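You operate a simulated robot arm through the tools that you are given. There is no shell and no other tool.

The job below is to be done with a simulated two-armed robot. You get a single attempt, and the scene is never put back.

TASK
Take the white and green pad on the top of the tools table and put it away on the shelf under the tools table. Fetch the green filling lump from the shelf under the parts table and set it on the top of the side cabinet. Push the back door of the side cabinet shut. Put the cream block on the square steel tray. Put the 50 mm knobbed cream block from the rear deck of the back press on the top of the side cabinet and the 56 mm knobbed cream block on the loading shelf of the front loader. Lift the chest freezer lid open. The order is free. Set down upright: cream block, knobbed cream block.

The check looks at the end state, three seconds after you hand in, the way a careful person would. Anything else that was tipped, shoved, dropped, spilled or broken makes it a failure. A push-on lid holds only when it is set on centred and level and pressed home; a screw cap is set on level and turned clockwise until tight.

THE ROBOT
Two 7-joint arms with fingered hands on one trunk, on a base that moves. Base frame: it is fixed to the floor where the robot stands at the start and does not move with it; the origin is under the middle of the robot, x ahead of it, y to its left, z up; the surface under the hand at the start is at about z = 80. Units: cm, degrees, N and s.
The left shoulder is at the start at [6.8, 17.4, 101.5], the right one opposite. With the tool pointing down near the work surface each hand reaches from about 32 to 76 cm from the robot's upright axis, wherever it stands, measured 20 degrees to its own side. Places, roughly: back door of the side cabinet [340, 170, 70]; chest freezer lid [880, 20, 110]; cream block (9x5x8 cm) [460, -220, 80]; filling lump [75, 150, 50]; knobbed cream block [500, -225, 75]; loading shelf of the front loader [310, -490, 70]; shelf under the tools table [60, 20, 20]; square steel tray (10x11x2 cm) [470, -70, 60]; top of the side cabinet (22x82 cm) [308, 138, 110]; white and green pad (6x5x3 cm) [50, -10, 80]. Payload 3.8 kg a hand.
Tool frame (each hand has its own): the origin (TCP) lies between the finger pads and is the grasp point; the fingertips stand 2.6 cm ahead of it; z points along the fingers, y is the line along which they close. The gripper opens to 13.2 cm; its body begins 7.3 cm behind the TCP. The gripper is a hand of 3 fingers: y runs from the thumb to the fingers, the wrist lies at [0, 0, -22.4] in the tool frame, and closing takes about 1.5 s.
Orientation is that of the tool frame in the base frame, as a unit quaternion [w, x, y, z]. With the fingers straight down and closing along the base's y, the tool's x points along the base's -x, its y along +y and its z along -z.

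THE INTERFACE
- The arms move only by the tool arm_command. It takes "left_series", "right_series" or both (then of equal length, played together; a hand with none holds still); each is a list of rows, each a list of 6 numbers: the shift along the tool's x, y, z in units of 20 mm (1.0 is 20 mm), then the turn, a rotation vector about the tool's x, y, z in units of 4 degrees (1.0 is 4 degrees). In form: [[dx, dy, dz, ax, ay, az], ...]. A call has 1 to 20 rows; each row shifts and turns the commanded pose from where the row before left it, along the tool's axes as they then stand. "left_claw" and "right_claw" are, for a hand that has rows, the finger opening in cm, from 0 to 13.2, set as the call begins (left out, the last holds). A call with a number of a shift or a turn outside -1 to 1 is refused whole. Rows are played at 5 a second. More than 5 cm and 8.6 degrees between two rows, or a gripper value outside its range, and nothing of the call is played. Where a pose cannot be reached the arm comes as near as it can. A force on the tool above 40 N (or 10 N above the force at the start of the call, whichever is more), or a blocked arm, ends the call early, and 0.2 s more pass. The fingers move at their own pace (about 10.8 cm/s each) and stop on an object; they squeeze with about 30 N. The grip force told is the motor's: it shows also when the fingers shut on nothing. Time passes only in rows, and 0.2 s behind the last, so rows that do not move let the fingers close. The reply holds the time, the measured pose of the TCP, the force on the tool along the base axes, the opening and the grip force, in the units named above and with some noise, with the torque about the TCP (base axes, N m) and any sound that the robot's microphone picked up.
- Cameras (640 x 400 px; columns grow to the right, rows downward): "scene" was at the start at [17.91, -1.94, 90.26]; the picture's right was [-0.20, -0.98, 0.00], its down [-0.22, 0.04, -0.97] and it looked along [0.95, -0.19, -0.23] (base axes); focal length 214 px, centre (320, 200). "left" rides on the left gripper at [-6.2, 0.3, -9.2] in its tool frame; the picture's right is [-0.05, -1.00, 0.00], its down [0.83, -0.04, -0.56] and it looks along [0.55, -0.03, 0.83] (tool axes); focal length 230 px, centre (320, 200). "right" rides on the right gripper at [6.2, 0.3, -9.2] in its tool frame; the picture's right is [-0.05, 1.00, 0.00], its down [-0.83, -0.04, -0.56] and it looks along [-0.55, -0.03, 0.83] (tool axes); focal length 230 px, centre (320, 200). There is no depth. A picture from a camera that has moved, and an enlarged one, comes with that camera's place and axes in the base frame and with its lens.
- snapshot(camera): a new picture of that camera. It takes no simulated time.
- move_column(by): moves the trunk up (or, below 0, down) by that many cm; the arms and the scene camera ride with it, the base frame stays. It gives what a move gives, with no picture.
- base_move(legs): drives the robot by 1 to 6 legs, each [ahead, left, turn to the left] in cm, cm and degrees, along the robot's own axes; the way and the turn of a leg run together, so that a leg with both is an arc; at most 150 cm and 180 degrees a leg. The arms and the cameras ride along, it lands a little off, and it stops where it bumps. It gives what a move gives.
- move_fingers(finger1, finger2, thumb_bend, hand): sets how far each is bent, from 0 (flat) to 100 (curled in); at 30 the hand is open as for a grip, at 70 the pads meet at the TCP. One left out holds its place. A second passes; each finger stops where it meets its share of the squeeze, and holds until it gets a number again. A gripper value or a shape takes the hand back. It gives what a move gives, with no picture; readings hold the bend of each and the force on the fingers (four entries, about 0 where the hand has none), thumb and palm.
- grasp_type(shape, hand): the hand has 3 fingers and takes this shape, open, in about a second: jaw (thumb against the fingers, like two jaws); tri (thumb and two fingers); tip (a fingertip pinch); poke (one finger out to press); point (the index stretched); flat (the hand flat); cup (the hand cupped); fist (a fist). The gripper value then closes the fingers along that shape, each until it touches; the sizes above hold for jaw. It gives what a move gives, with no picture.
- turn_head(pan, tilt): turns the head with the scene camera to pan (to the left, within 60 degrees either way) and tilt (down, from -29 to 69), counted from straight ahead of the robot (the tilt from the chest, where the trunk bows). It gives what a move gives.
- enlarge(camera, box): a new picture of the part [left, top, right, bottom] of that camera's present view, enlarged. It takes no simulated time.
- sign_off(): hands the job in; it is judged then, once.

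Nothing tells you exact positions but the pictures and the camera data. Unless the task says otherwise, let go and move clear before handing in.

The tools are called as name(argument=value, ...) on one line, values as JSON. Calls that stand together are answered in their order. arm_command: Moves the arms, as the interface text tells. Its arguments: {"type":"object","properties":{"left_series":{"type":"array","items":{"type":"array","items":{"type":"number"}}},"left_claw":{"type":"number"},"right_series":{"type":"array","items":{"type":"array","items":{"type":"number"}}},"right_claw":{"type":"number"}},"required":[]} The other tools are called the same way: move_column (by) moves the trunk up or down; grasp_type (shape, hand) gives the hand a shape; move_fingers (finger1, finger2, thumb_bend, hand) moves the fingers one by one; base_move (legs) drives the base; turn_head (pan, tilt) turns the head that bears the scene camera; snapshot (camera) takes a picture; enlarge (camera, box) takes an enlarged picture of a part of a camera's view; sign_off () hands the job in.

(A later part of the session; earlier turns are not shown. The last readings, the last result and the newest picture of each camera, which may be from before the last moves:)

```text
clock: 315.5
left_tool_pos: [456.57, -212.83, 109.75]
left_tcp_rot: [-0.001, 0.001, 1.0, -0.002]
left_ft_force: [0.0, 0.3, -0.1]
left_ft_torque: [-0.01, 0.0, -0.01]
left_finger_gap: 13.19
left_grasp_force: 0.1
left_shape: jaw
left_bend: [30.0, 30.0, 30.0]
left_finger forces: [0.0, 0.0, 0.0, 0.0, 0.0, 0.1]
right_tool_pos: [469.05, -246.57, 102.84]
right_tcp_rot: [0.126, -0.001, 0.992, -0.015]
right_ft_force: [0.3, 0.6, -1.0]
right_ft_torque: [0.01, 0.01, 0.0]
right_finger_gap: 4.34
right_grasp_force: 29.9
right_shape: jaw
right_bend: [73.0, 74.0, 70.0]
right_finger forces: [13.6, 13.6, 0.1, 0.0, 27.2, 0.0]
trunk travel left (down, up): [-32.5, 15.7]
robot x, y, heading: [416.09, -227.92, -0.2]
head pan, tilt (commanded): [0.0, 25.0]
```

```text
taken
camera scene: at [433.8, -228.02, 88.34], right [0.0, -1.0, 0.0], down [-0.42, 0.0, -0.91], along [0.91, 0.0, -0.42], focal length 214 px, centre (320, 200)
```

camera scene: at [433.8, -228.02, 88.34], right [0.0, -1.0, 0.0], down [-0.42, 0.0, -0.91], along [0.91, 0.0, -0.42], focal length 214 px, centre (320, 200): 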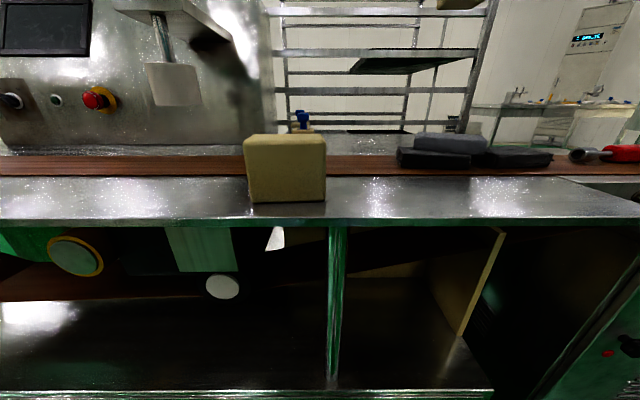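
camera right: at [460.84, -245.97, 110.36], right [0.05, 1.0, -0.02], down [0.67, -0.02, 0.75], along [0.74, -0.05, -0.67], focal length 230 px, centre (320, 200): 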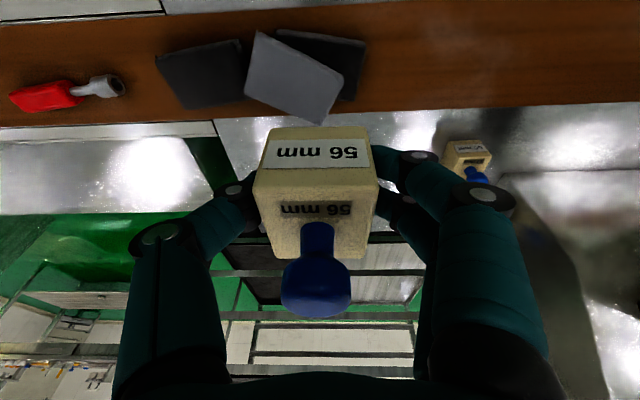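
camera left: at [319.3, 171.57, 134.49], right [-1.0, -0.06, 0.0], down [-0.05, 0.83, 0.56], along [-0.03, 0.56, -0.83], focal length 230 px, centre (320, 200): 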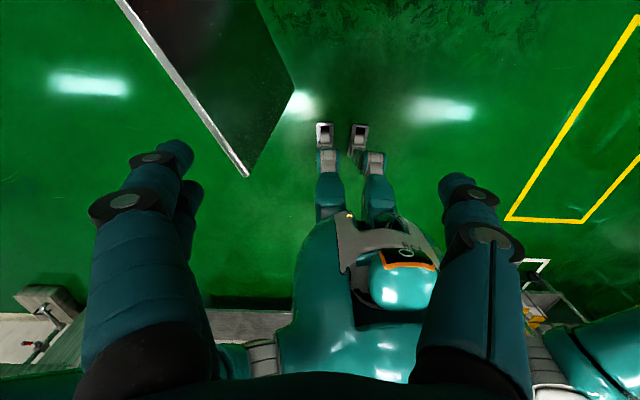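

Now the 50 mm block with the left hand: strafe 12 cm right and reach out over it.

base_move(legs=[[0, -12, 0]])

arm_command(left_series=[[-1, 0, 0, 0, 0, 0], [-1, 0, 0, 0, 0, 0], [-1, 0, 0, 0, 0, 0], [-1, 0, 0, 0, 0, 0], [-1, 0, 0, 0, 0, 0], [-1, 0, 0, 0, 0, 0], [-1, 0, 0, 0, 0, 0], [-1, 0, 0, 0, 0, 0], [-1, 0, 0, 0, 0, 0], [-1, 0, 0, 0, 0, 0], [-1, 0, 0, 0, 0, 0], [-1, 0, 0, 0, 0, 0], [0, 0, 0, 0, 0, 0]], left_claw=10)

snapshot(camera="left")

snapshot(camera="scene")

```text
clock: 317.2
left_tool_pos: [456.7, -224.97, 109.73]
left_tcp_rot: [0.0, 0.002, 1.0, -0.002]
left_ft_force: [-0.4, 0.0, -0.1]
left_ft_torque: [0.0, 0.01, 0.0]
left_finger_gap: 13.21
left_grasp_force: 0.0
left_shape: jaw
left_bend: [30.0, 30.0, 30.0]
left_finger forces: [0.0, 0.0, 0.0, 0.0, 0.0, 0.1]
right_tool_pos: [469.1, -258.59, 102.93]
right_tcp_rot: [0.126, -0.001, 0.992, -0.015]
right_ft_force: [-0.2, -1.3, -1.4]
right_ft_torque: [-0.01, 0.03, 0.0]
right_finger_gap: 4.36
right_grasp_force: 29.9
right_shape: jaw
right_bend: [73.0, 74.0, 70.0]
right_finger forces: [13.5, 13.6, 0.1, 0.0, 27.2, 0.0]
trunk travel left (down, up): [-32.5, 15.7]
robot x, y, heading: [415.66, -240.19, -0.1]
head pan, tilt (commanded): [0.0, 25.0]
```

```text
clock: 320.0
left_tool_pos: [480.31, -224.97, 109.73]
left_tcp_rot: [0.0, 0.002, 1.0, -0.002]
left_ft_force: [-0.4, 0.3, 0.1]
left_ft_torque: [0.02, -0.01, 0.0]
left_finger_gap: 10.01
left_grasp_force: 0.1
left_shape: jaw
left_bend: [63.0, 63.0, 59.0]
left_finger forces: [0.0, 0.1, 0.0, 0.1, 0.0, 0.1]
left hand out of reach, approached as far as the arm can: row 12
right_tool_pos: [469.04, -258.64, 102.93]
right_tcp_rot: [0.126, -0.001, 0.992, -0.016]
right_ft_force: [0.3, 1.1, -0.6]
right_ft_torque: [0.0, -0.01, -0.03]
right_finger_gap: 4.34
right_grasp_force: 29.7
right_shape: jaw
right_bend: [73.0, 74.0, 70.0]
right_finger forces: [13.7, 13.6, 0.0, 0.0, 27.2, 0.0]
trunk travel left (down, up): [-32.5, 15.7]
robot x, y, heading: [415.79, -240.02, -0.0]
head pan, tilt (commanded): [0.0, 25.0]
```

```text
taken
camera left: at [486.56, -224.45, 119.03], right [0.05, -1.0, 0.0], down [-0.83, -0.04, 0.55], along [-0.55, -0.03, -0.83], focal length 230 px, centre (320, 200)
```

left: 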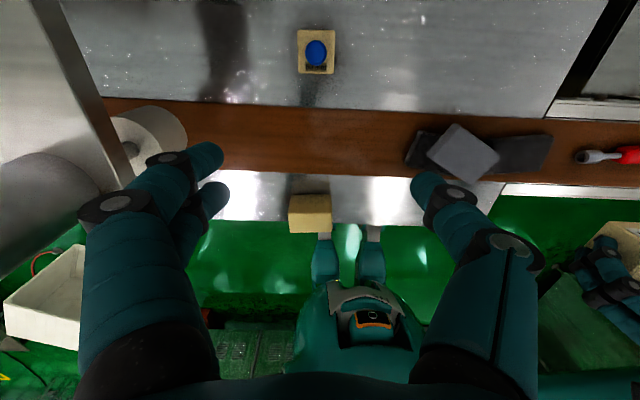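

```text
taken
camera scene: at [433.78, -240.02, 88.33], right [0.0, -1.0, 0.0], down [-0.42, 0.0, -0.91], along [0.91, 0.0, -0.42], focal length 214 px, centre (320, 200)
```

scene: 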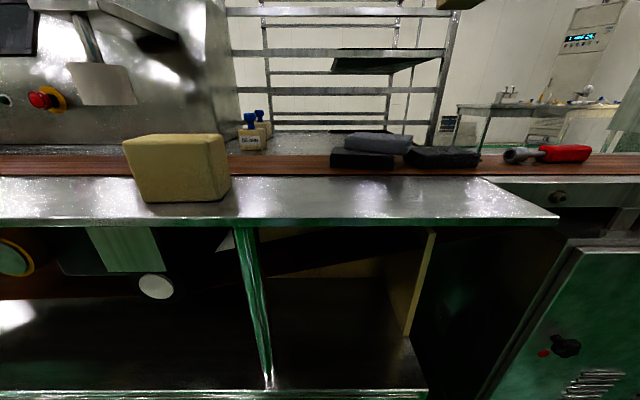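

The 50 mm block is right ahead at (486,-224). I go down first, then forward, since the reach is better at lower height.

arm_command(left_series=[[0, 0.1, 1, 0, 0, 0], [0, 0.1, 1, 0, 0, 0], [0, 0.1, 1, 0, 0, 0], [0, 0.1, 1, 0, 0, 0], [0, 0, 1, 0, 0, 0], [0, 0, 1, 0, 0, 0], [0, 0, 1, 0, 0, 0], [0, 0, 1, 0, 0, 0], [0, 0, 1, 0, 0, 0], [-1, 0, 0, 0, 0, 0], [-1, 0, 0, 0, 0, 0], [-0.7, 0, 0, 0, 0, 0], [0, 0, 0, 0, 0, 0]])

snapshot(camera="left")

enlarge(camera="scene", box=[160, 40, 380, 200])

```text
clock: 322.8
left_tool_pos: [485.76, -224.1, 91.86]
left_tcp_rot: [0.0, 0.002, 1.0, -0.002]
left_ft_force: [-0.1, 0.3, -0.1]
left_ft_torque: [0.0, -0.02, 0.04]
left_finger_gap: 10.06
left_grasp_force: 0.0
left_shape: jaw
left_bend: [63.0, 63.0, 59.0]
left_finger forces: [0.0, 0.0, 0.0, 0.1, 0.0, 0.0]
right_tool_pos: [469.07, -258.56, 102.92]
right_tcp_rot: [0.124, -0.001, 0.992, -0.016]
right_ft_force: [-0.1, 0.0, -0.8]
right_ft_torque: [0.03, 0.01, 0.0]
right_finger_gap: 4.34
right_grasp_force: 29.9
right_shape: jaw
right_bend: [73.0, 74.0, 70.0]
right_finger forces: [13.6, 13.6, 0.1, 0.0, 27.3, 0.0]
trunk travel left (down, up): [-32.5, 15.7]
robot x, y, heading: [415.98, -240.02, -0.1]
head pan, tilt (commanded): [0.0, 25.0]
```

```text
taken
camera left: at [491.91, -223.67, 101.04], right [0.05, -1.0, 0.0], down [-0.83, -0.04, 0.56], along [-0.55, -0.03, -0.83], focal length 230 px, centre (320, 200)
```

left: 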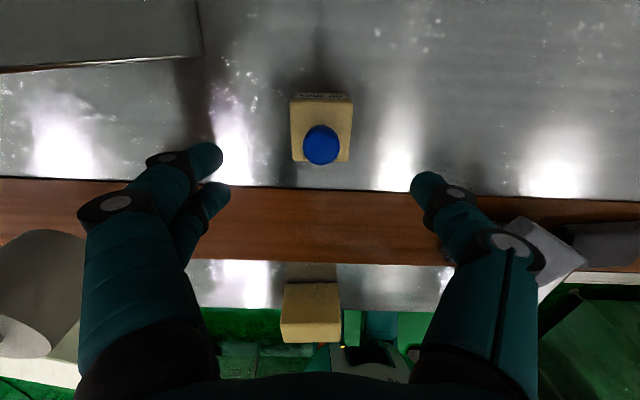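

```text
2.50 times, centred on (270, 120) of scene
camera zoom: at [433.78, -240.04, 88.33], right [0.0, -1.0, 0.0], down [-0.42, 0.0, -0.91], along [0.91, 0.0, -0.42], focal length 536 px, centre (445, 400)
```

zoom: 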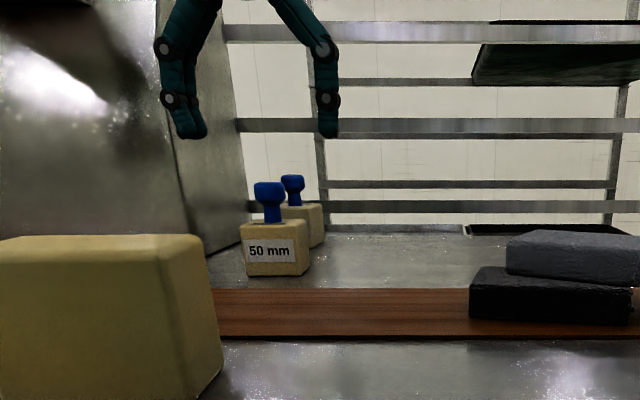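

Perfectly centred. Descending 11.2 cm and closing the left hand.

arm_command(left_series=[[0, 0, 0.95, 0, 0, 0], [0, 0, 0.95, 0, 0, 0], [0, 0, 0.95, 0, 0, 0], [0, 0, 0.95, 0, 0, 0], [0, 0, 0.95, 0, 0, 0], [0, 0, 0.87, 0, 0, 0], [0, 0, 0, 0, 0, 0]])

snapshot(camera="left")

arm_command(left_series=[[0, 0, 0, 0, 0, 0], [0, 0, 0, 0, 0, 0], [0, 0, 0, 0, 0, 0], [0, 0, 0, 0, 0, 0], [0, 0, 0, 0, 0, 0], [0, 0, 0, 0, 0, 0]], left_claw=2)

snapshot(camera="left")

enlarge(camera="scene", box=[160, 40, 380, 200])

```text
clock: 324.4
left_tool_pos: [485.57, -224.34, 80.42]
left_tcp_rot: [0.0, 0.002, 1.0, -0.001]
left_ft_force: [0.6, -0.8, -0.5]
left_ft_torque: [-0.01, 0.01, -0.01]
left_finger_gap: 10.04
left_grasp_force: 0.1
left_shape: jaw
left_bend: [63.0, 63.0, 59.0]
left_finger forces: [0.0, 0.1, 0.0, 0.0, 0.1, 0.0]
right_tool_pos: [469.04, -258.62, 103.03]
right_tcp_rot: [0.126, -0.001, 0.992, -0.016]
right_ft_force: [0.9, -0.4, -1.5]
right_ft_torque: [0.02, 0.01, 0.0]
right_finger_gap: 4.36
right_grasp_force: 29.6
right_shape: jaw
right_bend: [73.0, 74.0, 70.0]
right_finger forces: [13.7, 13.7, 0.0, 0.1, 27.2, 0.1]
trunk travel left (down, up): [-32.5, 15.7]
robot x, y, heading: [415.93, -239.69, -0.1]
head pan, tilt (commanded): [0.0, 25.0]
```

```text
taken
camera left: at [491.91, -223.77, 89.72], right [0.05, -1.0, 0.0], down [-0.83, -0.04, 0.56], along [-0.55, -0.03, -0.83], focal length 230 px, centre (320, 200)
```

left: 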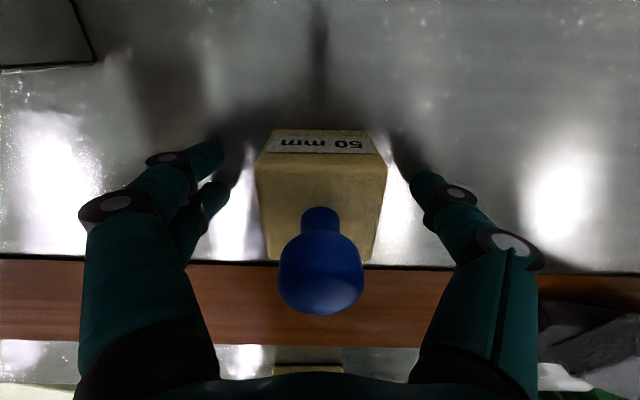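

```text
clock: 325.8
left_tool_pos: [485.68, -224.2, 80.48]
left_tcp_rot: [0.0, 0.002, 1.0, -0.002]
left_ft_force: [0.0, -0.3, 0.9]
left_ft_torque: [-0.02, 0.0, 0.0]
left_finger_gap: 4.36
left_grasp_force: 29.9
left_shape: jaw
left_bend: [74.0, 74.0, 70.0]
left_finger forces: [13.5, 13.8, 0.1, 0.1, 27.2, 0.0]
right_tool_pos: [469.1, -258.58, 102.87]
right_tcp_rot: [0.125, -0.002, 0.992, -0.016]
right_ft_force: [0.6, -0.4, -1.4]
right_ft_torque: [0.01, 0.02, -0.02]
right_finger_gap: 4.37
right_grasp_force: 30.1
right_shape: jaw
right_bend: [73.0, 74.0, 70.0]
right_finger forces: [13.6, 13.6, 0.0, 0.1, 27.1, 0.1]
trunk travel left (down, up): [-32.5, 15.7]
robot x, y, heading: [416.12, -239.96, -0.1]
head pan, tilt (commanded): [0.0, 25.0]
```

```text
taken
camera left: at [491.93, -223.76, 89.73], right [0.05, -1.0, 0.0], down [-0.83, -0.04, 0.56], along [-0.55, -0.03, -0.83], focal length 230 px, centre (320, 200)
```

left: 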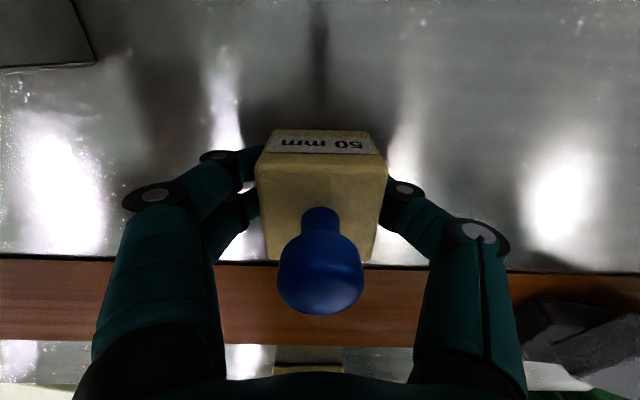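

```text
2.50 times, centred on (270, 120) of scene
camera zoom: at [433.79, -240.06, 88.33], right [0.0, -1.0, 0.0], down [-0.42, 0.0, -0.91], along [0.91, 0.0, -0.42], focal length 536 px, centre (445, 400)
```

zoom: 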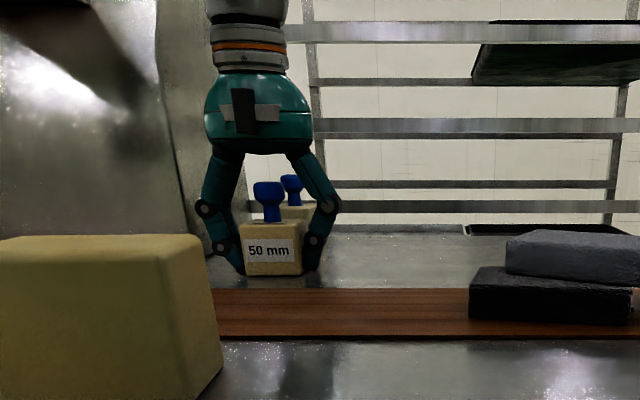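

Both blocks are gripped. I lift the 50 mm block up and retract.

arm_command(left_series=[[0, 0, -1, 0, 0, 0], [0, 0, -1, 0, 0, 0], [0, 0, -1, 0, 0, 0], [0, 0, -1, 0, 0, 0], [0, 0, -1, 0, 0, 0], [0, 0, -1, 0, 0, 0], [1, 0, -0.7, 0, 0, 0], [1, 0, -0.7, 0, 0, 0], [1, 0, -0.7, 0, 0, 0], [1, 0, -0.7, 0, 0, 0], [1, 0, -0.7, 0, 0, 0], [1, 0, -0.7, 0, 0, 0], [1, 0, -0.7, 0, 0, 0], [1, 0, 0, 0, 0, 0], [1, 0, 0, 0, 0, 0], [1, 0, 0, 0, 0, 0], [1, 0, 0, 0, 0, 0], [0, 0, 0, 0, 0, 0]])

snapshot(camera="left")

snapshot(camera="scene")

```text
clock: 329.6
left_tool_pos: [463.73, -224.12, 102.06]
left_tcp_rot: [0.0, 0.001, 1.0, -0.002]
left_ft_force: [0.2, -0.2, -0.6]
left_ft_torque: [0.01, 0.0, 0.02]
left_finger_gap: 4.38
left_grasp_force: 30.1
left_shape: jaw
left_bend: [74.0, 74.0, 70.0]
left_finger forces: [13.5, 13.6, 0.0, 0.0, 27.2, 0.0]
right_tool_pos: [469.15, -258.6, 102.84]
right_tcp_rot: [0.125, -0.001, 0.992, -0.015]
right_ft_force: [-0.4, -0.2, -0.9]
right_ft_torque: [0.01, 0.02, 0.03]
right_finger_gap: 4.34
right_grasp_force: 30.0
right_shape: jaw
right_bend: [73.0, 74.0, 70.0]
right_finger forces: [13.6, 13.7, 0.0, 0.0, 27.2, 0.0]
trunk travel left (down, up): [-32.5, 15.7]
robot x, y, heading: [415.55, -239.79, 0.2]
head pan, tilt (commanded): [0.0, 25.0]
```

```text
taken
camera left: at [469.99, -223.6, 111.4], right [0.05, -1.0, 0.0], down [-0.83, -0.04, 0.56], along [-0.55, -0.03, -0.83], focal length 230 px, centre (320, 200)
```

left: 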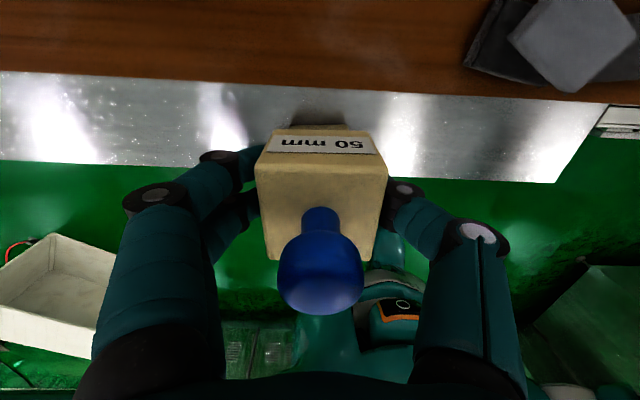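

```text
taken
camera scene: at [433.8, -240.06, 88.33], right [0.0, -1.0, 0.0], down [-0.42, 0.0, -0.91], along [0.91, 0.0, -0.42], focal length 214 px, centre (320, 200)
```

scene: 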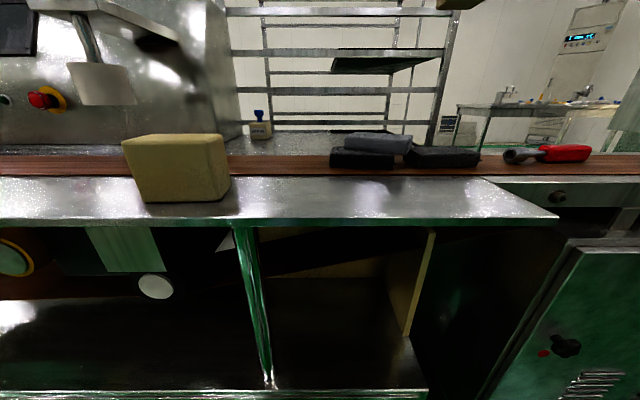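

Both knobbed blocks are in hand. I back away from the counter and turn to look toward the front loader in the south.

base_move(legs=[[-35, 0, 0], [0, 0, -90]])

turn_head(pan=0, tilt=15)

snapshot(camera="scene")

enlarge(camera="scene", box=[320, 80, 640, 280])

```text
clock: 335.8
left_tool_pos: [396.21, -287.92, 102.2]
left_tcp_rot: [-0.001, 0.709, 0.705, -0.001]
left_ft_force: [0.4, -0.3, -0.2]
left_ft_torque: [0.04, 0.0, 0.0]
left_finger_gap: 4.35
left_grasp_force: 30.1
left_shape: jaw
left_bend: [74.0, 74.0, 70.0]
left_finger forces: [13.5, 13.6, 0.1, 0.0, 27.2, 0.0]
right_tool_pos: [361.73, -293.15, 102.84]
right_tcp_rot: [0.078, 0.701, 0.701, -0.1]
right_ft_force: [0.0, -0.7, -1.1]
right_ft_torque: [0.01, 0.03, -0.01]
right_finger_gap: 4.36
right_grasp_force: 30.3
right_shape: jaw
right_bend: [73.0, 74.0, 70.0]
right_finger forces: [13.6, 13.6, 0.0, 0.1, 27.1, 0.0]
trunk travel left (down, up): [-32.5, 15.7]
robot x, y, heading: [380.82, -240.31, -90.3]
head pan, tilt (commanded): [0.0, 25.0]
```

```text
clock: 336.5
left_tool_pos: [396.2, -287.94, 102.13]
left_tcp_rot: [-0.001, 0.709, 0.705, -0.001]
left_ft_force: [0.3, 0.4, -1.0]
left_ft_torque: [0.03, 0.01, 0.03]
left_finger_gap: 4.33
left_grasp_force: 30.4
left_shape: jaw
left_bend: [74.0, 74.0, 70.0]
left_finger forces: [13.4, 13.8, 0.0, 0.1, 27.2, 0.0]
right_tool_pos: [361.72, -293.2, 102.93]
right_tcp_rot: [0.078, 0.701, 0.702, -0.101]
right_ft_force: [0.0, 0.4, -1.5]
right_ft_torque: [0.0, 0.0, 0.02]
right_finger_gap: 4.34
right_grasp_force: 30.3
right_shape: jaw
right_bend: [73.0, 74.0, 70.0]
right_finger forces: [13.6, 13.6, 0.0, 0.1, 27.2, 0.0]
trunk travel left (down, up): [-32.5, 15.7]
robot x, y, heading: [380.47, -239.79, -90.2]
head pan, tilt (commanded): [0.0, 15.0]
```

```text
taken
camera scene: at [380.34, -258.26, 89.95], right [-1.0, 0.01, 0.0], down [0.0, 0.26, -0.97], along [-0.01, -0.97, -0.26], focal length 214 px, centre (320, 200)
```

scene: 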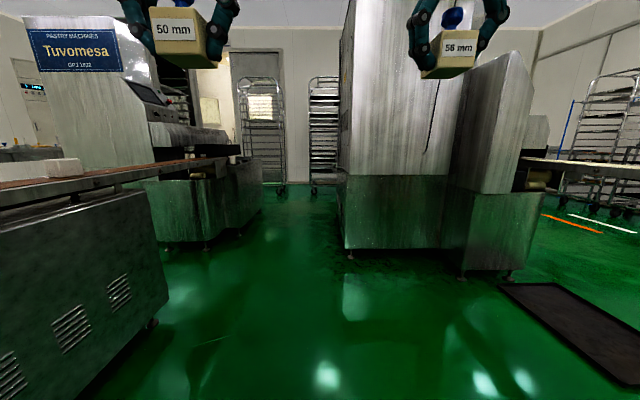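

```text
2.00 times, centred on (480, 180) of scene
camera zoom: at [380.34, -258.26, 89.95], right [-1.0, 0.01, 0.0], down [0.0, 0.26, -0.97], along [-0.01, -0.97, -0.26], focal length 429 px, centre (0, 240)
```

zoom: 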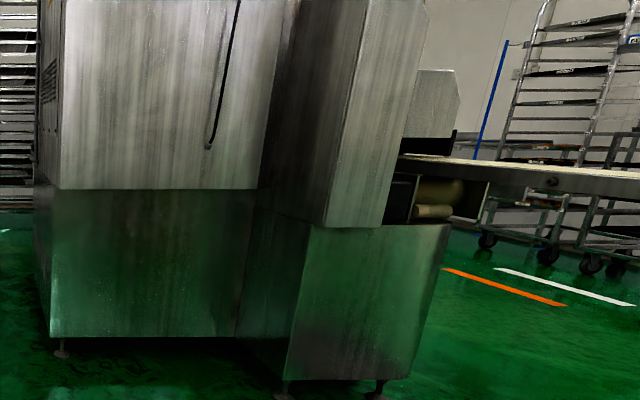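

The front loader is the big steel machine ahead (x≈240–357, y<-400). I drive closer along its east side to find the loading shelf.

base_move(legs=[[100, 25, 0]])

turn_head(pan=-15, tilt=15)

snapshot(camera="scene")

turn_head(pan=20, tilt=15)

snapshot(camera="scene")

```text
clock: 342.0
left_tool_pos: [421.13, -391.46, 102.22]
left_tcp_rot: [-0.002, 0.706, 0.708, -0.001]
left_ft_force: [-0.3, 0.2, -0.8]
left_ft_torque: [-0.02, 0.0, 0.01]
left_finger_gap: 4.35
left_grasp_force: 29.8
left_shape: jaw
left_bend: [74.0, 74.0, 70.0]
left_finger forces: [13.4, 13.7, 0.1, 0.0, 27.2, 0.1]
right_tool_pos: [386.76, -397.06, 102.94]
right_tcp_rot: [0.078, 0.699, 0.704, -0.1]
right_ft_force: [0.7, 0.1, -1.4]
right_ft_torque: [0.0, 0.04, 0.0]
right_finger_gap: 4.36
right_grasp_force: 29.8
right_shape: jaw
right_bend: [73.0, 74.0, 70.0]
right_finger forces: [13.6, 13.5, 0.0, 0.0, 27.2, 0.0]
trunk travel left (down, up): [-32.5, 15.7]
robot x, y, heading: [405.39, -343.86, -90.1]
head pan, tilt (commanded): [0.0, 15.0]
```

```text
clock: 342.7
left_tool_pos: [421.25, -391.6, 102.1]
left_tcp_rot: [-0.001, 0.707, 0.708, -0.001]
left_ft_force: [0.0, 0.1, -1.2]
left_ft_torque: [-0.03, -0.03, -0.02]
left_finger_gap: 4.37
left_grasp_force: 29.4
left_shape: jaw
left_bend: [74.0, 74.0, 70.0]
left_finger forces: [13.5, 13.6, 0.1, 0.0, 27.2, 0.0]
right_tool_pos: [386.78, -397.08, 103.0]
right_tcp_rot: [0.078, 0.699, 0.704, -0.1]
right_ft_force: [-0.6, -0.4, -1.4]
right_ft_torque: [0.04, -0.02, 0.01]
right_finger_gap: 4.35
right_grasp_force: 30.5
right_shape: jaw
right_bend: [73.0, 74.0, 70.0]
right_finger forces: [13.6, 13.6, 0.1, 0.0, 27.2, 0.0]
trunk travel left (down, up): [-32.5, 15.7]
robot x, y, heading: [405.2, -343.65, -89.7]
head pan, tilt (commanded): [-15.0, 15.0]
```

```text
taken
camera scene: at [402.74, -361.64, 89.95], right [-0.97, 0.26, 0.0], down [0.07, 0.25, -0.97], along [-0.25, -0.93, -0.26], focal length 214 px, centre (320, 200)
```

scene: 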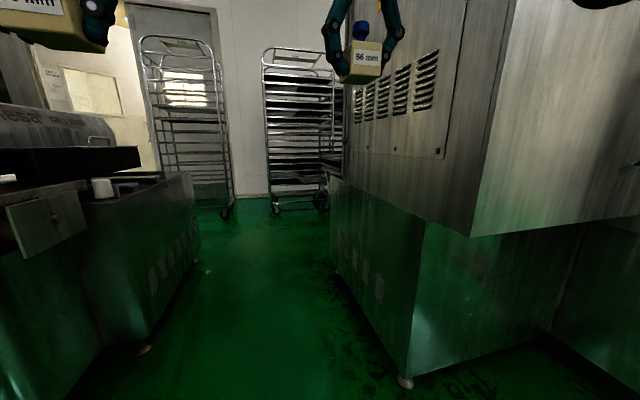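

```text
clock: 343.8
left_tool_pos: [421.21, -391.53, 102.11]
left_tcp_rot: [-0.001, 0.706, 0.708, -0.002]
left_ft_force: [-0.4, 0.4, -1.6]
left_ft_torque: [0.03, 0.0, -0.02]
left_finger_gap: 4.33
left_grasp_force: 30.0
left_shape: jaw
left_bend: [74.0, 74.0, 70.0]
left_finger forces: [13.6, 13.7, 0.0, 0.0, 27.2, 0.0]
right_tool_pos: [386.78, -397.04, 102.87]
right_tcp_rot: [0.077, 0.699, 0.704, -0.1]
right_ft_force: [-0.1, -0.1, -0.7]
right_ft_torque: [-0.01, -0.02, 0.0]
right_finger_gap: 4.32
right_grasp_force: 29.8
right_shape: jaw
right_bend: [73.0, 74.0, 70.0]
right_finger forces: [13.6, 13.6, 0.1, 0.1, 27.2, 0.0]
trunk travel left (down, up): [-32.5, 15.7]
robot x, y, heading: [405.26, -343.61, -89.7]
head pan, tilt (commanded): [20.0, 15.0]
```

```text
taken
camera scene: at [408.34, -361.39, 89.95], right [-0.94, -0.34, 0.0], down [-0.09, 0.24, -0.97], along [0.33, -0.91, -0.26], focal length 214 px, centre (320, 200)
```

scene: 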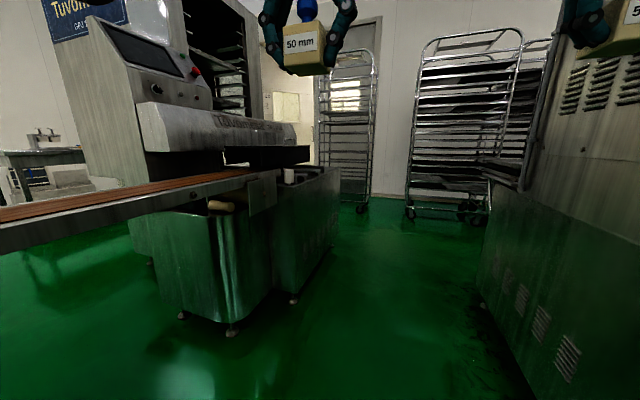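

The loader's loading shelf must be on its south side (y<-485), reachable through the aisle at x≈357–440. I stretch both hands forward to narrow the arms, raise the trunk above the conveyor parts, and drive through at x≈410.

arm_command(left_series=[[-1, 0, 0, 0, 0, 0], [-1, 0, 0, 0, 0, 0], [-1, 0, 0, 0, 0, 0], [-1, 0, 0, 0, 0, 0], [-1, 0, 0, 0, 0, 0], [0, 0, 0, 0, 0, 0]], right_series=[[-0.97, 0.1, 0.247, 0, 0, 0], [-0.97, 0.1, 0.247, 0, 0, 0], [-0.97, 0.1, 0.247, 0, 0, 0], [-0.97, 0.1, 0.247, 0, 0, 0], [0, 0, 0, 0, 0, 0], [0, 0, 0, 0, 0, 0]])

move_column(by=14)

turn_head(pan=0, tilt=35)

base_move(legs=[[0, 6, -0.3], [60, 0, 0]])

snapshot(camera="scene")

snapshot(camera="left")

snapshot(camera="right")

```text
clock: 345.1
left_tool_pos: [421.32, -401.46, 102.11]
left_tcp_rot: [-0.001, 0.707, 0.707, -0.001]
left_ft_force: [0.0, 1.3, -1.3]
left_ft_torque: [0.01, 0.0, -0.01]
left_finger_gap: 4.32
left_grasp_force: 29.6
left_shape: jaw
left_bend: [74.0, 74.0, 70.0]
left_finger forces: [13.5, 13.7, 0.0, 0.1, 27.2, 0.0]
right_tool_pos: [387.71, -405.14, 102.75]
right_tcp_rot: [0.078, 0.699, 0.704, -0.1]
right_ft_force: [-0.8, 0.3, -1.8]
right_ft_torque: [0.02, 0.01, 0.04]
right_finger_gap: 4.34
right_grasp_force: 29.7
right_shape: jaw
right_bend: [73.0, 74.0, 70.0]
right_finger forces: [13.6, 13.6, 0.0, 0.0, 27.2, 0.1]
trunk travel left (down, up): [-32.5, 15.7]
robot x, y, heading: [405.41, -343.75, -90.0]
head pan, tilt (commanded): [20.0, 15.0]
```

```text
clock: 346.8
left_tool_pos: [421.2, -401.63, 116.01]
left_tcp_rot: [-0.002, 0.706, 0.708, 0.0]
left_ft_force: [0.6, -0.9, -1.0]
left_ft_torque: [0.01, 0.01, 0.0]
left_finger_gap: 4.34
left_grasp_force: 29.8
left_shape: jaw
left_bend: [74.0, 74.0, 70.0]
left_finger forces: [13.5, 13.7, 0.0, 0.1, 27.2, 0.0]
right_tool_pos: [387.69, -405.11, 116.72]
right_tcp_rot: [0.077, 0.699, 0.704, -0.099]
right_ft_force: [0.0, 0.2, -0.6]
right_ft_torque: [0.02, 0.04, -0.01]
right_finger_gap: 4.34
right_grasp_force: 30.1
right_shape: jaw
right_bend: [73.0, 74.0, 70.0]
right_finger forces: [13.7, 13.5, 0.0, 0.1, 27.2, 0.0]
trunk travel left (down, up): [-46.5, 1.7]
robot x, y, heading: [405.3, -343.93, -89.7]
head pan, tilt (commanded): [20.0, 15.0]
```

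```text
clock: 347.6
left_tool_pos: [421.27, -401.48, 116.1]
left_tcp_rot: [-0.001, 0.707, 0.707, -0.002]
left_ft_force: [0.2, -0.7, -0.6]
left_ft_torque: [-0.03, -0.01, 0.06]
left_finger_gap: 4.36
left_grasp_force: 30.0
left_shape: jaw
left_bend: [74.0, 74.0, 70.0]
left_finger forces: [13.5, 13.8, 0.0, 0.0, 27.2, 0.0]
right_tool_pos: [387.57, -404.89, 116.99]
right_tcp_rot: [0.078, 0.698, 0.704, -0.099]
right_ft_force: [-0.4, 0.3, -0.4]
right_ft_torque: [0.02, -0.01, -0.01]
right_finger_gap: 4.34
right_grasp_force: 29.8
right_shape: jaw
right_bend: [73.0, 74.0, 70.0]
right_finger forces: [13.6, 13.6, 0.1, 0.1, 27.1, 0.1]
trunk travel left (down, up): [-46.5, 1.7]
robot x, y, heading: [405.15, -343.63, -90.0]
head pan, tilt (commanded): [0.0, 35.0]
```

```text
clock: 351.8
left_tool_pos: [426.05, -460.66, 116.14]
left_tcp_rot: [-0.001, 0.712, 0.702, -0.001]
left_ft_force: [0.2, -0.8, -1.4]
left_ft_torque: [-0.03, 0.0, 0.01]
left_finger_gap: 4.37
left_grasp_force: 30.4
left_shape: jaw
left_bend: [74.0, 74.0, 70.0]
left_finger forces: [13.6, 13.7, 0.0, 0.0, 27.2, 0.0]
right_tool_pos: [392.24, -463.74, 116.97]
right_tcp_rot: [0.078, 0.703, 0.699, -0.1]
right_ft_force: [0.0, 0.4, -2.7]
right_ft_torque: [0.02, -0.03, -0.01]
right_finger_gap: 4.34
right_grasp_force: 29.8
right_shape: jaw
right_bend: [73.0, 74.0, 70.0]
right_finger forces: [13.5, 13.6, 0.0, 0.0, 27.2, 0.0]
trunk travel left (down, up): [-46.5, 1.7]
robot x, y, heading: [410.58, -402.75, -90.8]
head pan, tilt (commanded): [0.0, 35.0]
```

```text
taken
camera scene: at [410.38, -422.16, 103.76], right [-1.0, 0.01, 0.0], down [0.01, 0.57, -0.82], along [-0.01, -0.82, -0.57], focal length 214 px, centre (320, 200)
```

scene: 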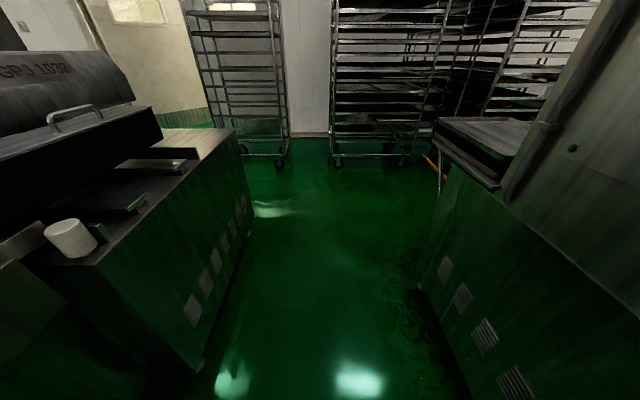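

```text
taken
camera left: at [426.34, -466.55, 125.43], right [-1.0, -0.04, 0.0], down [-0.03, 0.83, 0.56], along [-0.03, 0.55, -0.83], focal length 230 px, centre (320, 200)
```

left: 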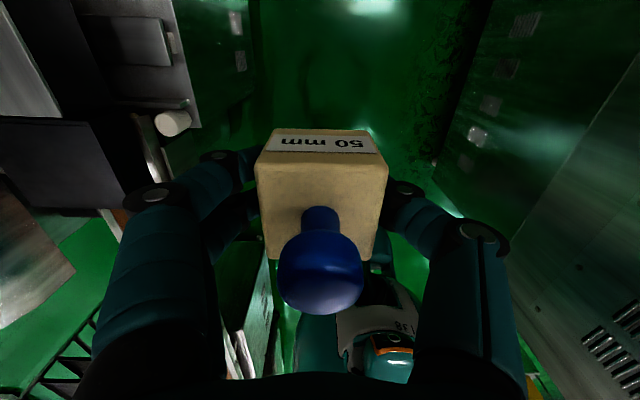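

```text
taken
camera right: at [392.92, -455.33, 124.38], right [1.0, -0.06, -0.02], down [-0.03, -0.67, 0.75], along [-0.06, -0.74, -0.67], focal length 230 px, centre (320, 200)
```

right: 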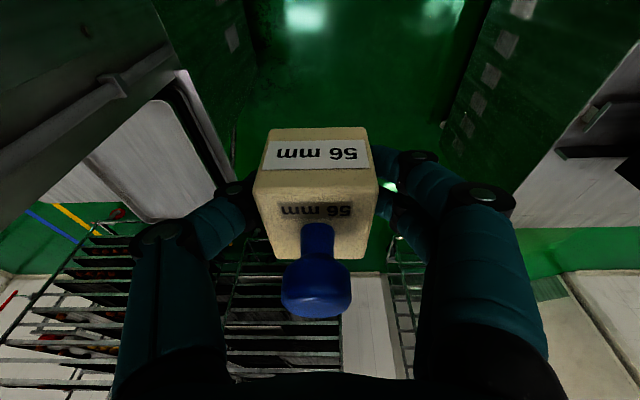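

The loading shelf is visible at the loader's south end (east edge x≈353, y≈-480…-536, z≈71). I can reach it from the aisle. I drive on to y≈-523 and turn to face west.

base_move(legs=[[60, 2, 0.8], [58, 0, 0]])

base_move(legs=[[0, 0, -90]])

turn_head(pan=0, tilt=30)

snapshot(camera="scene")

snapshot(camera="right")

```text
clock: 358.1
left_tool_pos: [431.05, -578.37, 116.26]
left_tcp_rot: [-0.001, 0.698, 0.716, -0.001]
left_ft_force: [-1.1, 1.1, -1.0]
left_ft_torque: [0.01, 0.01, 0.01]
left_finger_gap: 4.32
left_grasp_force: 30.3
left_shape: jaw
left_bend: [74.0, 74.0, 70.0]
left_finger forces: [13.5, 13.8, 0.0, 0.0, 27.2, 0.0]
right_tool_pos: [397.46, -582.6, 116.9]
right_tcp_rot: [0.078, 0.691, 0.712, -0.099]
right_ft_force: [0.8, 0.6, 0.0]
right_ft_torque: [0.03, 0.02, -0.06]
right_finger_gap: 4.34
right_grasp_force: 30.0
right_shape: jaw
right_bend: [73.0, 74.0, 70.0]
right_finger forces: [13.5, 13.6, 0.0, 0.1, 27.3, 0.0]
trunk travel left (down, up): [-46.5, 1.7]
robot x, y, heading: [413.77, -520.72, -88.7]
head pan, tilt (commanded): [0.0, 35.0]
```

```text
clock: 362.4
left_tool_pos: [355.67, -535.61, 116.33]
left_tcp_rot: [-0.001, 1.0, -0.009, 0.0]
left_ft_force: [0.5, -0.2, -0.8]
left_ft_torque: [-0.02, 0.01, 0.0]
left_finger_gap: 4.33
left_grasp_force: 30.0
left_shape: jaw
left_bend: [74.0, 74.0, 70.0]
left_finger forces: [13.4, 13.6, 0.1, 0.0, 27.2, 0.0]
right_tool_pos: [352.85, -501.99, 116.92]
right_tcp_rot: [-0.017, 0.992, -0.007, -0.125]
right_ft_force: [-0.6, 0.7, -1.2]
right_ft_torque: [-0.02, -0.02, 0.01]
right_finger_gap: 4.34
right_grasp_force: 30.1
right_shape: jaw
right_bend: [73.0, 74.0, 70.0]
right_finger forces: [13.6, 13.6, 0.0, 0.0, 27.1, 0.0]
trunk travel left (down, up): [-46.5, 1.7]
robot x, y, heading: [413.94, -520.93, 178.8]
head pan, tilt (commanded): [0.0, 35.0]
```

```text
clock: 363.1
left_tool_pos: [355.58, -535.7, 116.13]
left_tcp_rot: [-0.002, 1.0, -0.01, 0.0]
left_ft_force: [-0.4, 0.1, -0.7]
left_ft_torque: [0.0, 0.0, -0.01]
left_finger_gap: 4.35
left_grasp_force: 30.3
left_shape: jaw
left_bend: [74.0, 74.0, 70.0]
left_finger forces: [13.5, 13.7, 0.0, 0.0, 27.3, 0.0]
right_tool_pos: [352.79, -501.98, 116.89]
right_tcp_rot: [-0.017, 0.992, -0.007, -0.125]
right_ft_force: [-0.2, 0.2, -0.5]
right_ft_torque: [0.01, -0.02, 0.01]
right_finger_gap: 4.32
right_grasp_force: 29.7
right_shape: jaw
right_bend: [73.0, 74.0, 70.0]
right_finger forces: [13.6, 13.6, 0.0, 0.0, 27.1, 0.1]
trunk travel left (down, up): [-46.5, 1.7]
robot x, y, heading: [413.93, -520.81, 178.8]
head pan, tilt (commanded): [0.0, 30.0]
```

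```text
taken
camera scene: at [393.91, -520.61, 104.52], right [0.02, 1.0, 0.0], down [0.5, -0.01, -0.87], along [-0.87, 0.02, -0.5], focal length 214 px, centre (320, 200)
```

scene: 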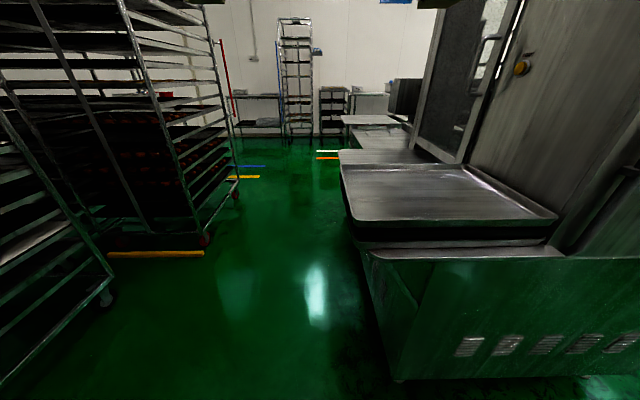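

```text
taken
camera right: at [361.08, -502.65, 124.35], right [-0.07, -1.0, -0.02], down [-0.67, 0.03, 0.75], along [-0.74, 0.06, -0.67], focal length 230 px, centre (320, 200)
```

right: 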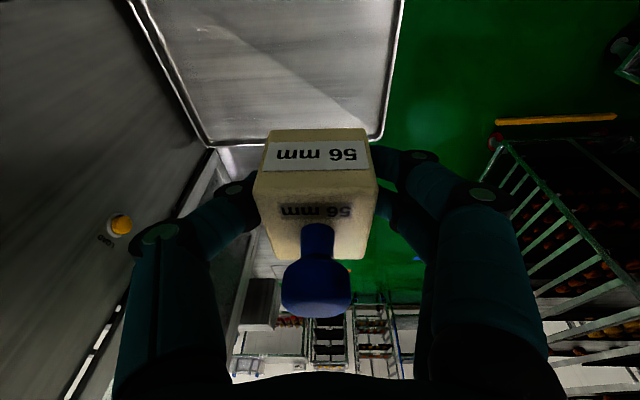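

I see the rimmed steel shelf on the loader right ahead. Zooming in to understand its surface.

enlarge(camera="scene", box=[320, 90, 600, 270])

enlarge(camera="right", box=[100, 0, 420, 200])

snapshot(camera="left")

```text
2.22 times, centred on (460, 180) of scene
camera zoom: at [393.91, -520.61, 104.52], right [0.02, 1.0, 0.0], down [0.5, -0.01, -0.87], along [-0.87, 0.02, -0.5], focal length 477 px, centre (9, 244)
```

zoom: 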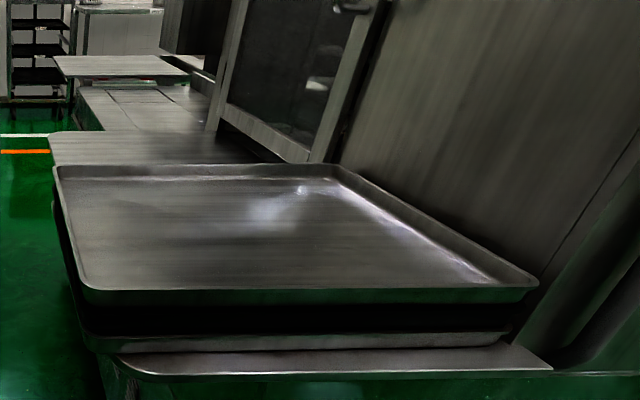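

```text
2.00 times, centred on (260, 100) of right
camera zoom: at [361.08, -502.65, 124.35], right [-0.07, -1.0, -0.02], down [-0.67, 0.03, 0.75], along [-0.74, 0.06, -0.67], focal length 460 px, centre (440, 400)
```

zoom: 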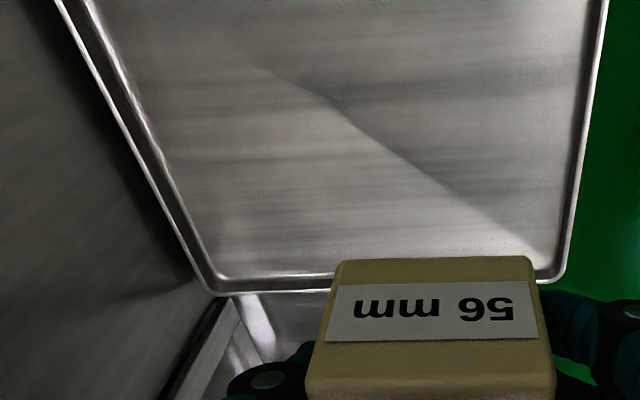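

```text
taken
camera left: at [349.55, -535.77, 125.4], right [-0.03, 1.0, 0.0], down [0.83, 0.03, 0.56], along [0.56, 0.02, -0.83], focal length 230 px, centre (320, 200)
```

left: 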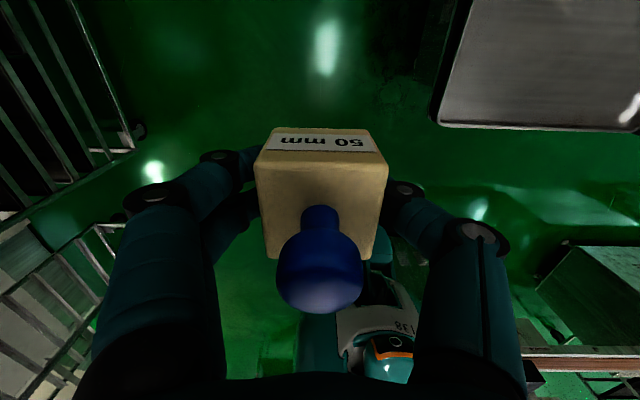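

On the loading shelf (plate at z≈70) a small stack of pans occupies the east end (x 333–362); the free part of the shelf is further west (x≈280–330). I'll reach it from the south side: strafe south, turn to face north, then move west.

base_move(legs=[[0, 37, 0], [0, 0, -89]])

turn_head(pan=30, tilt=30)

snapshot(camera="scene")

snapshot(camera="left")

```text
clock: 370.7
left_tool_pos: [395.75, -500.83, 116.17]
left_tcp_rot: [-0.001, 0.716, -0.698, 0.001]
left_ft_force: [-1.1, 0.7, -0.6]
left_ft_torque: [-0.02, -0.02, 0.0]
left_finger_gap: 4.32
left_grasp_force: 30.0
left_shape: jaw
left_bend: [74.0, 74.0, 70.0]
left_finger forces: [13.5, 13.6, 0.1, 0.1, 27.2, 0.0]
right_tool_pos: [429.36, -496.67, 116.93]
right_tcp_rot: [-0.099, 0.713, -0.69, -0.079]
right_ft_force: [0.4, -0.2, -0.8]
right_ft_torque: [0.02, -0.01, -0.01]
right_finger_gap: 4.34
right_grasp_force: 30.2
right_shape: jaw
right_bend: [73.0, 74.0, 70.0]
right_finger forces: [13.4, 13.5, 0.0, 0.0, 27.1, 0.0]
trunk travel left (down, up): [-46.5, 1.7]
robot x, y, heading: [413.19, -558.74, 91.5]
head pan, tilt (commanded): [0.0, 30.0]
```

```text
clock: 371.6
left_tool_pos: [395.77, -500.86, 116.12]
left_tcp_rot: [-0.001, 0.716, -0.698, 0.001]
left_ft_force: [0.2, 0.6, -1.6]
left_ft_torque: [0.04, -0.03, 0.0]
left_finger_gap: 4.35
left_grasp_force: 30.2
left_shape: jaw
left_bend: [74.0, 74.0, 70.0]
left_finger forces: [13.5, 13.6, 0.1, 0.1, 27.1, 0.0]
right_tool_pos: [429.26, -496.68, 116.95]
right_tcp_rot: [-0.098, 0.712, -0.691, -0.078]
right_ft_force: [0.6, 0.9, -0.5]
right_ft_torque: [-0.01, 0.04, 0.01]
right_finger_gap: 4.32
right_grasp_force: 29.9
right_shape: jaw
right_bend: [73.0, 74.0, 70.0]
right_finger forces: [13.5, 13.4, 0.1, 0.0, 27.1, 0.1]
trunk travel left (down, up): [-46.5, 1.7]
robot x, y, heading: [413.25, -558.4, 91.4]
head pan, tilt (commanded): [30.0, 30.0]
```

```text
taken
camera scene: at [408.06, -539.98, 104.53], right [0.85, 0.52, 0.0], down [0.26, -0.43, -0.87], along [-0.45, 0.74, -0.5], focal length 214 px, centre (320, 200)
```

scene: 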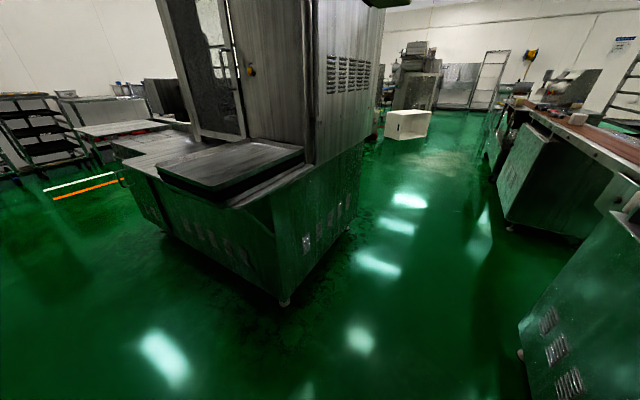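

```text
taken
camera left: at [395.37, -494.56, 125.41], right [1.0, 0.08, 0.0], down [0.06, -0.83, 0.56], along [0.05, -0.55, -0.83], focal length 230 px, centre (320, 200)
```

left: 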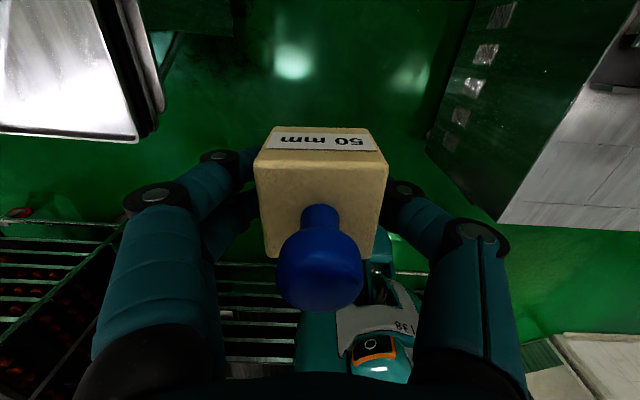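

Now I see the shelf from the southeast: pan stack on its east part, free flat part to the west. Zooming in.

enlarge(camera="scene", box=[60, 90, 340, 270])

```text
2.22 times, centred on (200, 180) of scene
camera zoom: at [408.06, -539.98, 104.53], right [0.85, 0.52, 0.0], down [0.26, -0.43, -0.87], along [-0.45, 0.74, -0.5], focal length 477 px, centre (587, 244)
```

zoom: 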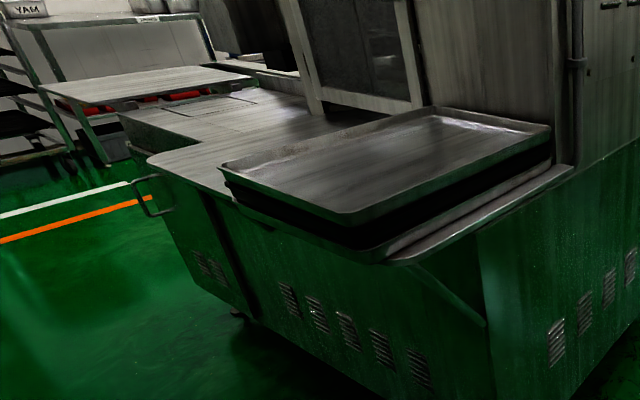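

The free plate spans x≈281–333, y≈-506…-466. I strafe west to x≈295.

base_move(legs=[[3, 60, -1.4], [0, 58, 0]])

turn_head(pan=0, tilt=30)

snapshot(camera="scene")

snapshot(camera="right")

```text
clock: 382.5
left_tool_pos: [279.54, -498.4, 116.07]
left_tcp_rot: [-0.001, 0.707, -0.707, 0.001]
left_ft_force: [1.1, -0.7, -2.0]
left_ft_torque: [0.0, 0.01, -0.01]
left_finger_gap: 4.34
left_grasp_force: 30.4
left_shape: jaw
left_bend: [74.0, 74.0, 70.0]
left_finger forces: [13.5, 13.8, 0.1, 0.0, 27.1, 0.0]
right_tool_pos: [313.27, -494.86, 116.92]
right_tcp_rot: [-0.1, 0.704, -0.699, -0.078]
right_ft_force: [-0.4, -0.4, -1.6]
right_ft_torque: [0.0, -0.01, -0.01]
right_finger_gap: 4.32
right_grasp_force: 29.8
right_shape: jaw
right_bend: [73.0, 74.0, 70.0]
right_finger forces: [13.6, 13.6, 0.1, 0.1, 27.0, 0.0]
trunk travel left (down, up): [-46.5, 1.7]
robot x, y, heading: [295.58, -556.88, 89.8]
head pan, tilt (commanded): [30.0, 30.0]
```

```text
clock: 383.4
left_tool_pos: [279.61, -498.37, 116.02]
left_tcp_rot: [0.0, -0.707, 0.707, -0.002]
left_ft_force: [-1.0, -0.5, -0.5]
left_ft_torque: [0.0, -0.03, -0.01]
left_finger_gap: 4.31
left_grasp_force: 29.6
left_shape: jaw
left_bend: [74.0, 74.0, 70.0]
left_finger forces: [13.5, 13.6, 0.0, 0.0, 27.1, 0.0]
right_tool_pos: [313.2, -494.98, 117.0]
right_tcp_rot: [-0.1, 0.704, -0.699, -0.078]
right_ft_force: [0.3, 0.0, -0.6]
right_ft_torque: [0.0, 0.01, 0.01]
right_finger_gap: 4.32
right_grasp_force: 30.1
right_shape: jaw
right_bend: [73.0, 74.0, 70.0]
right_finger forces: [13.5, 13.6, 0.1, 0.0, 27.1, 0.0]
trunk travel left (down, up): [-46.5, 1.7]
robot x, y, heading: [295.44, -556.34, 89.9]
head pan, tilt (commanded): [0.0, 30.0]
```

```text
taken
camera scene: at [295.43, -536.49, 104.53], right [1.0, 0.0, 0.0], down [0.0, -0.5, -0.87], along [0.0, 0.87, -0.5], focal length 214 px, centre (320, 200)
```

scene: 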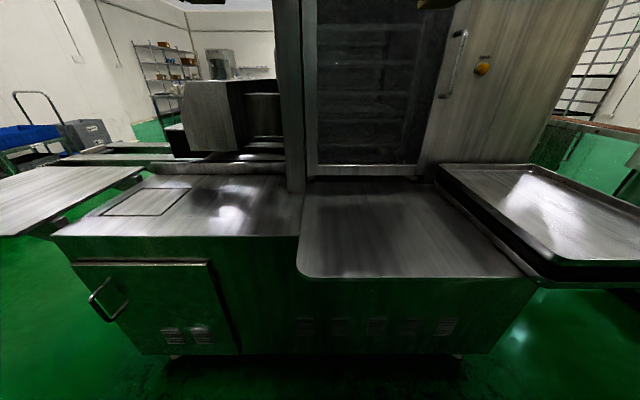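

```text
taken
camera right: at [312.74, -503.1, 124.35], right [-1.0, 0.05, -0.02], down [0.02, 0.67, 0.75], along [0.05, 0.74, -0.67], focal length 230 px, centre (320, 200)
```

right: 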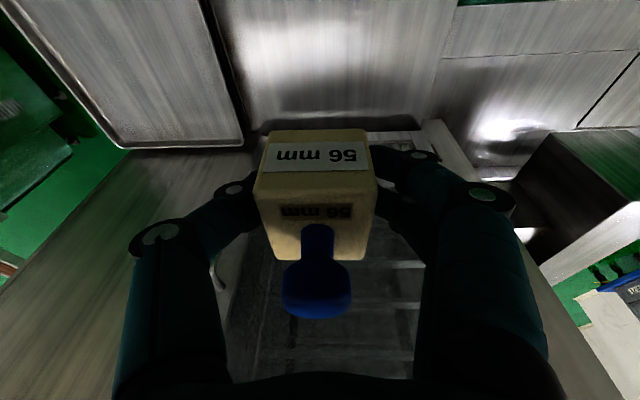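

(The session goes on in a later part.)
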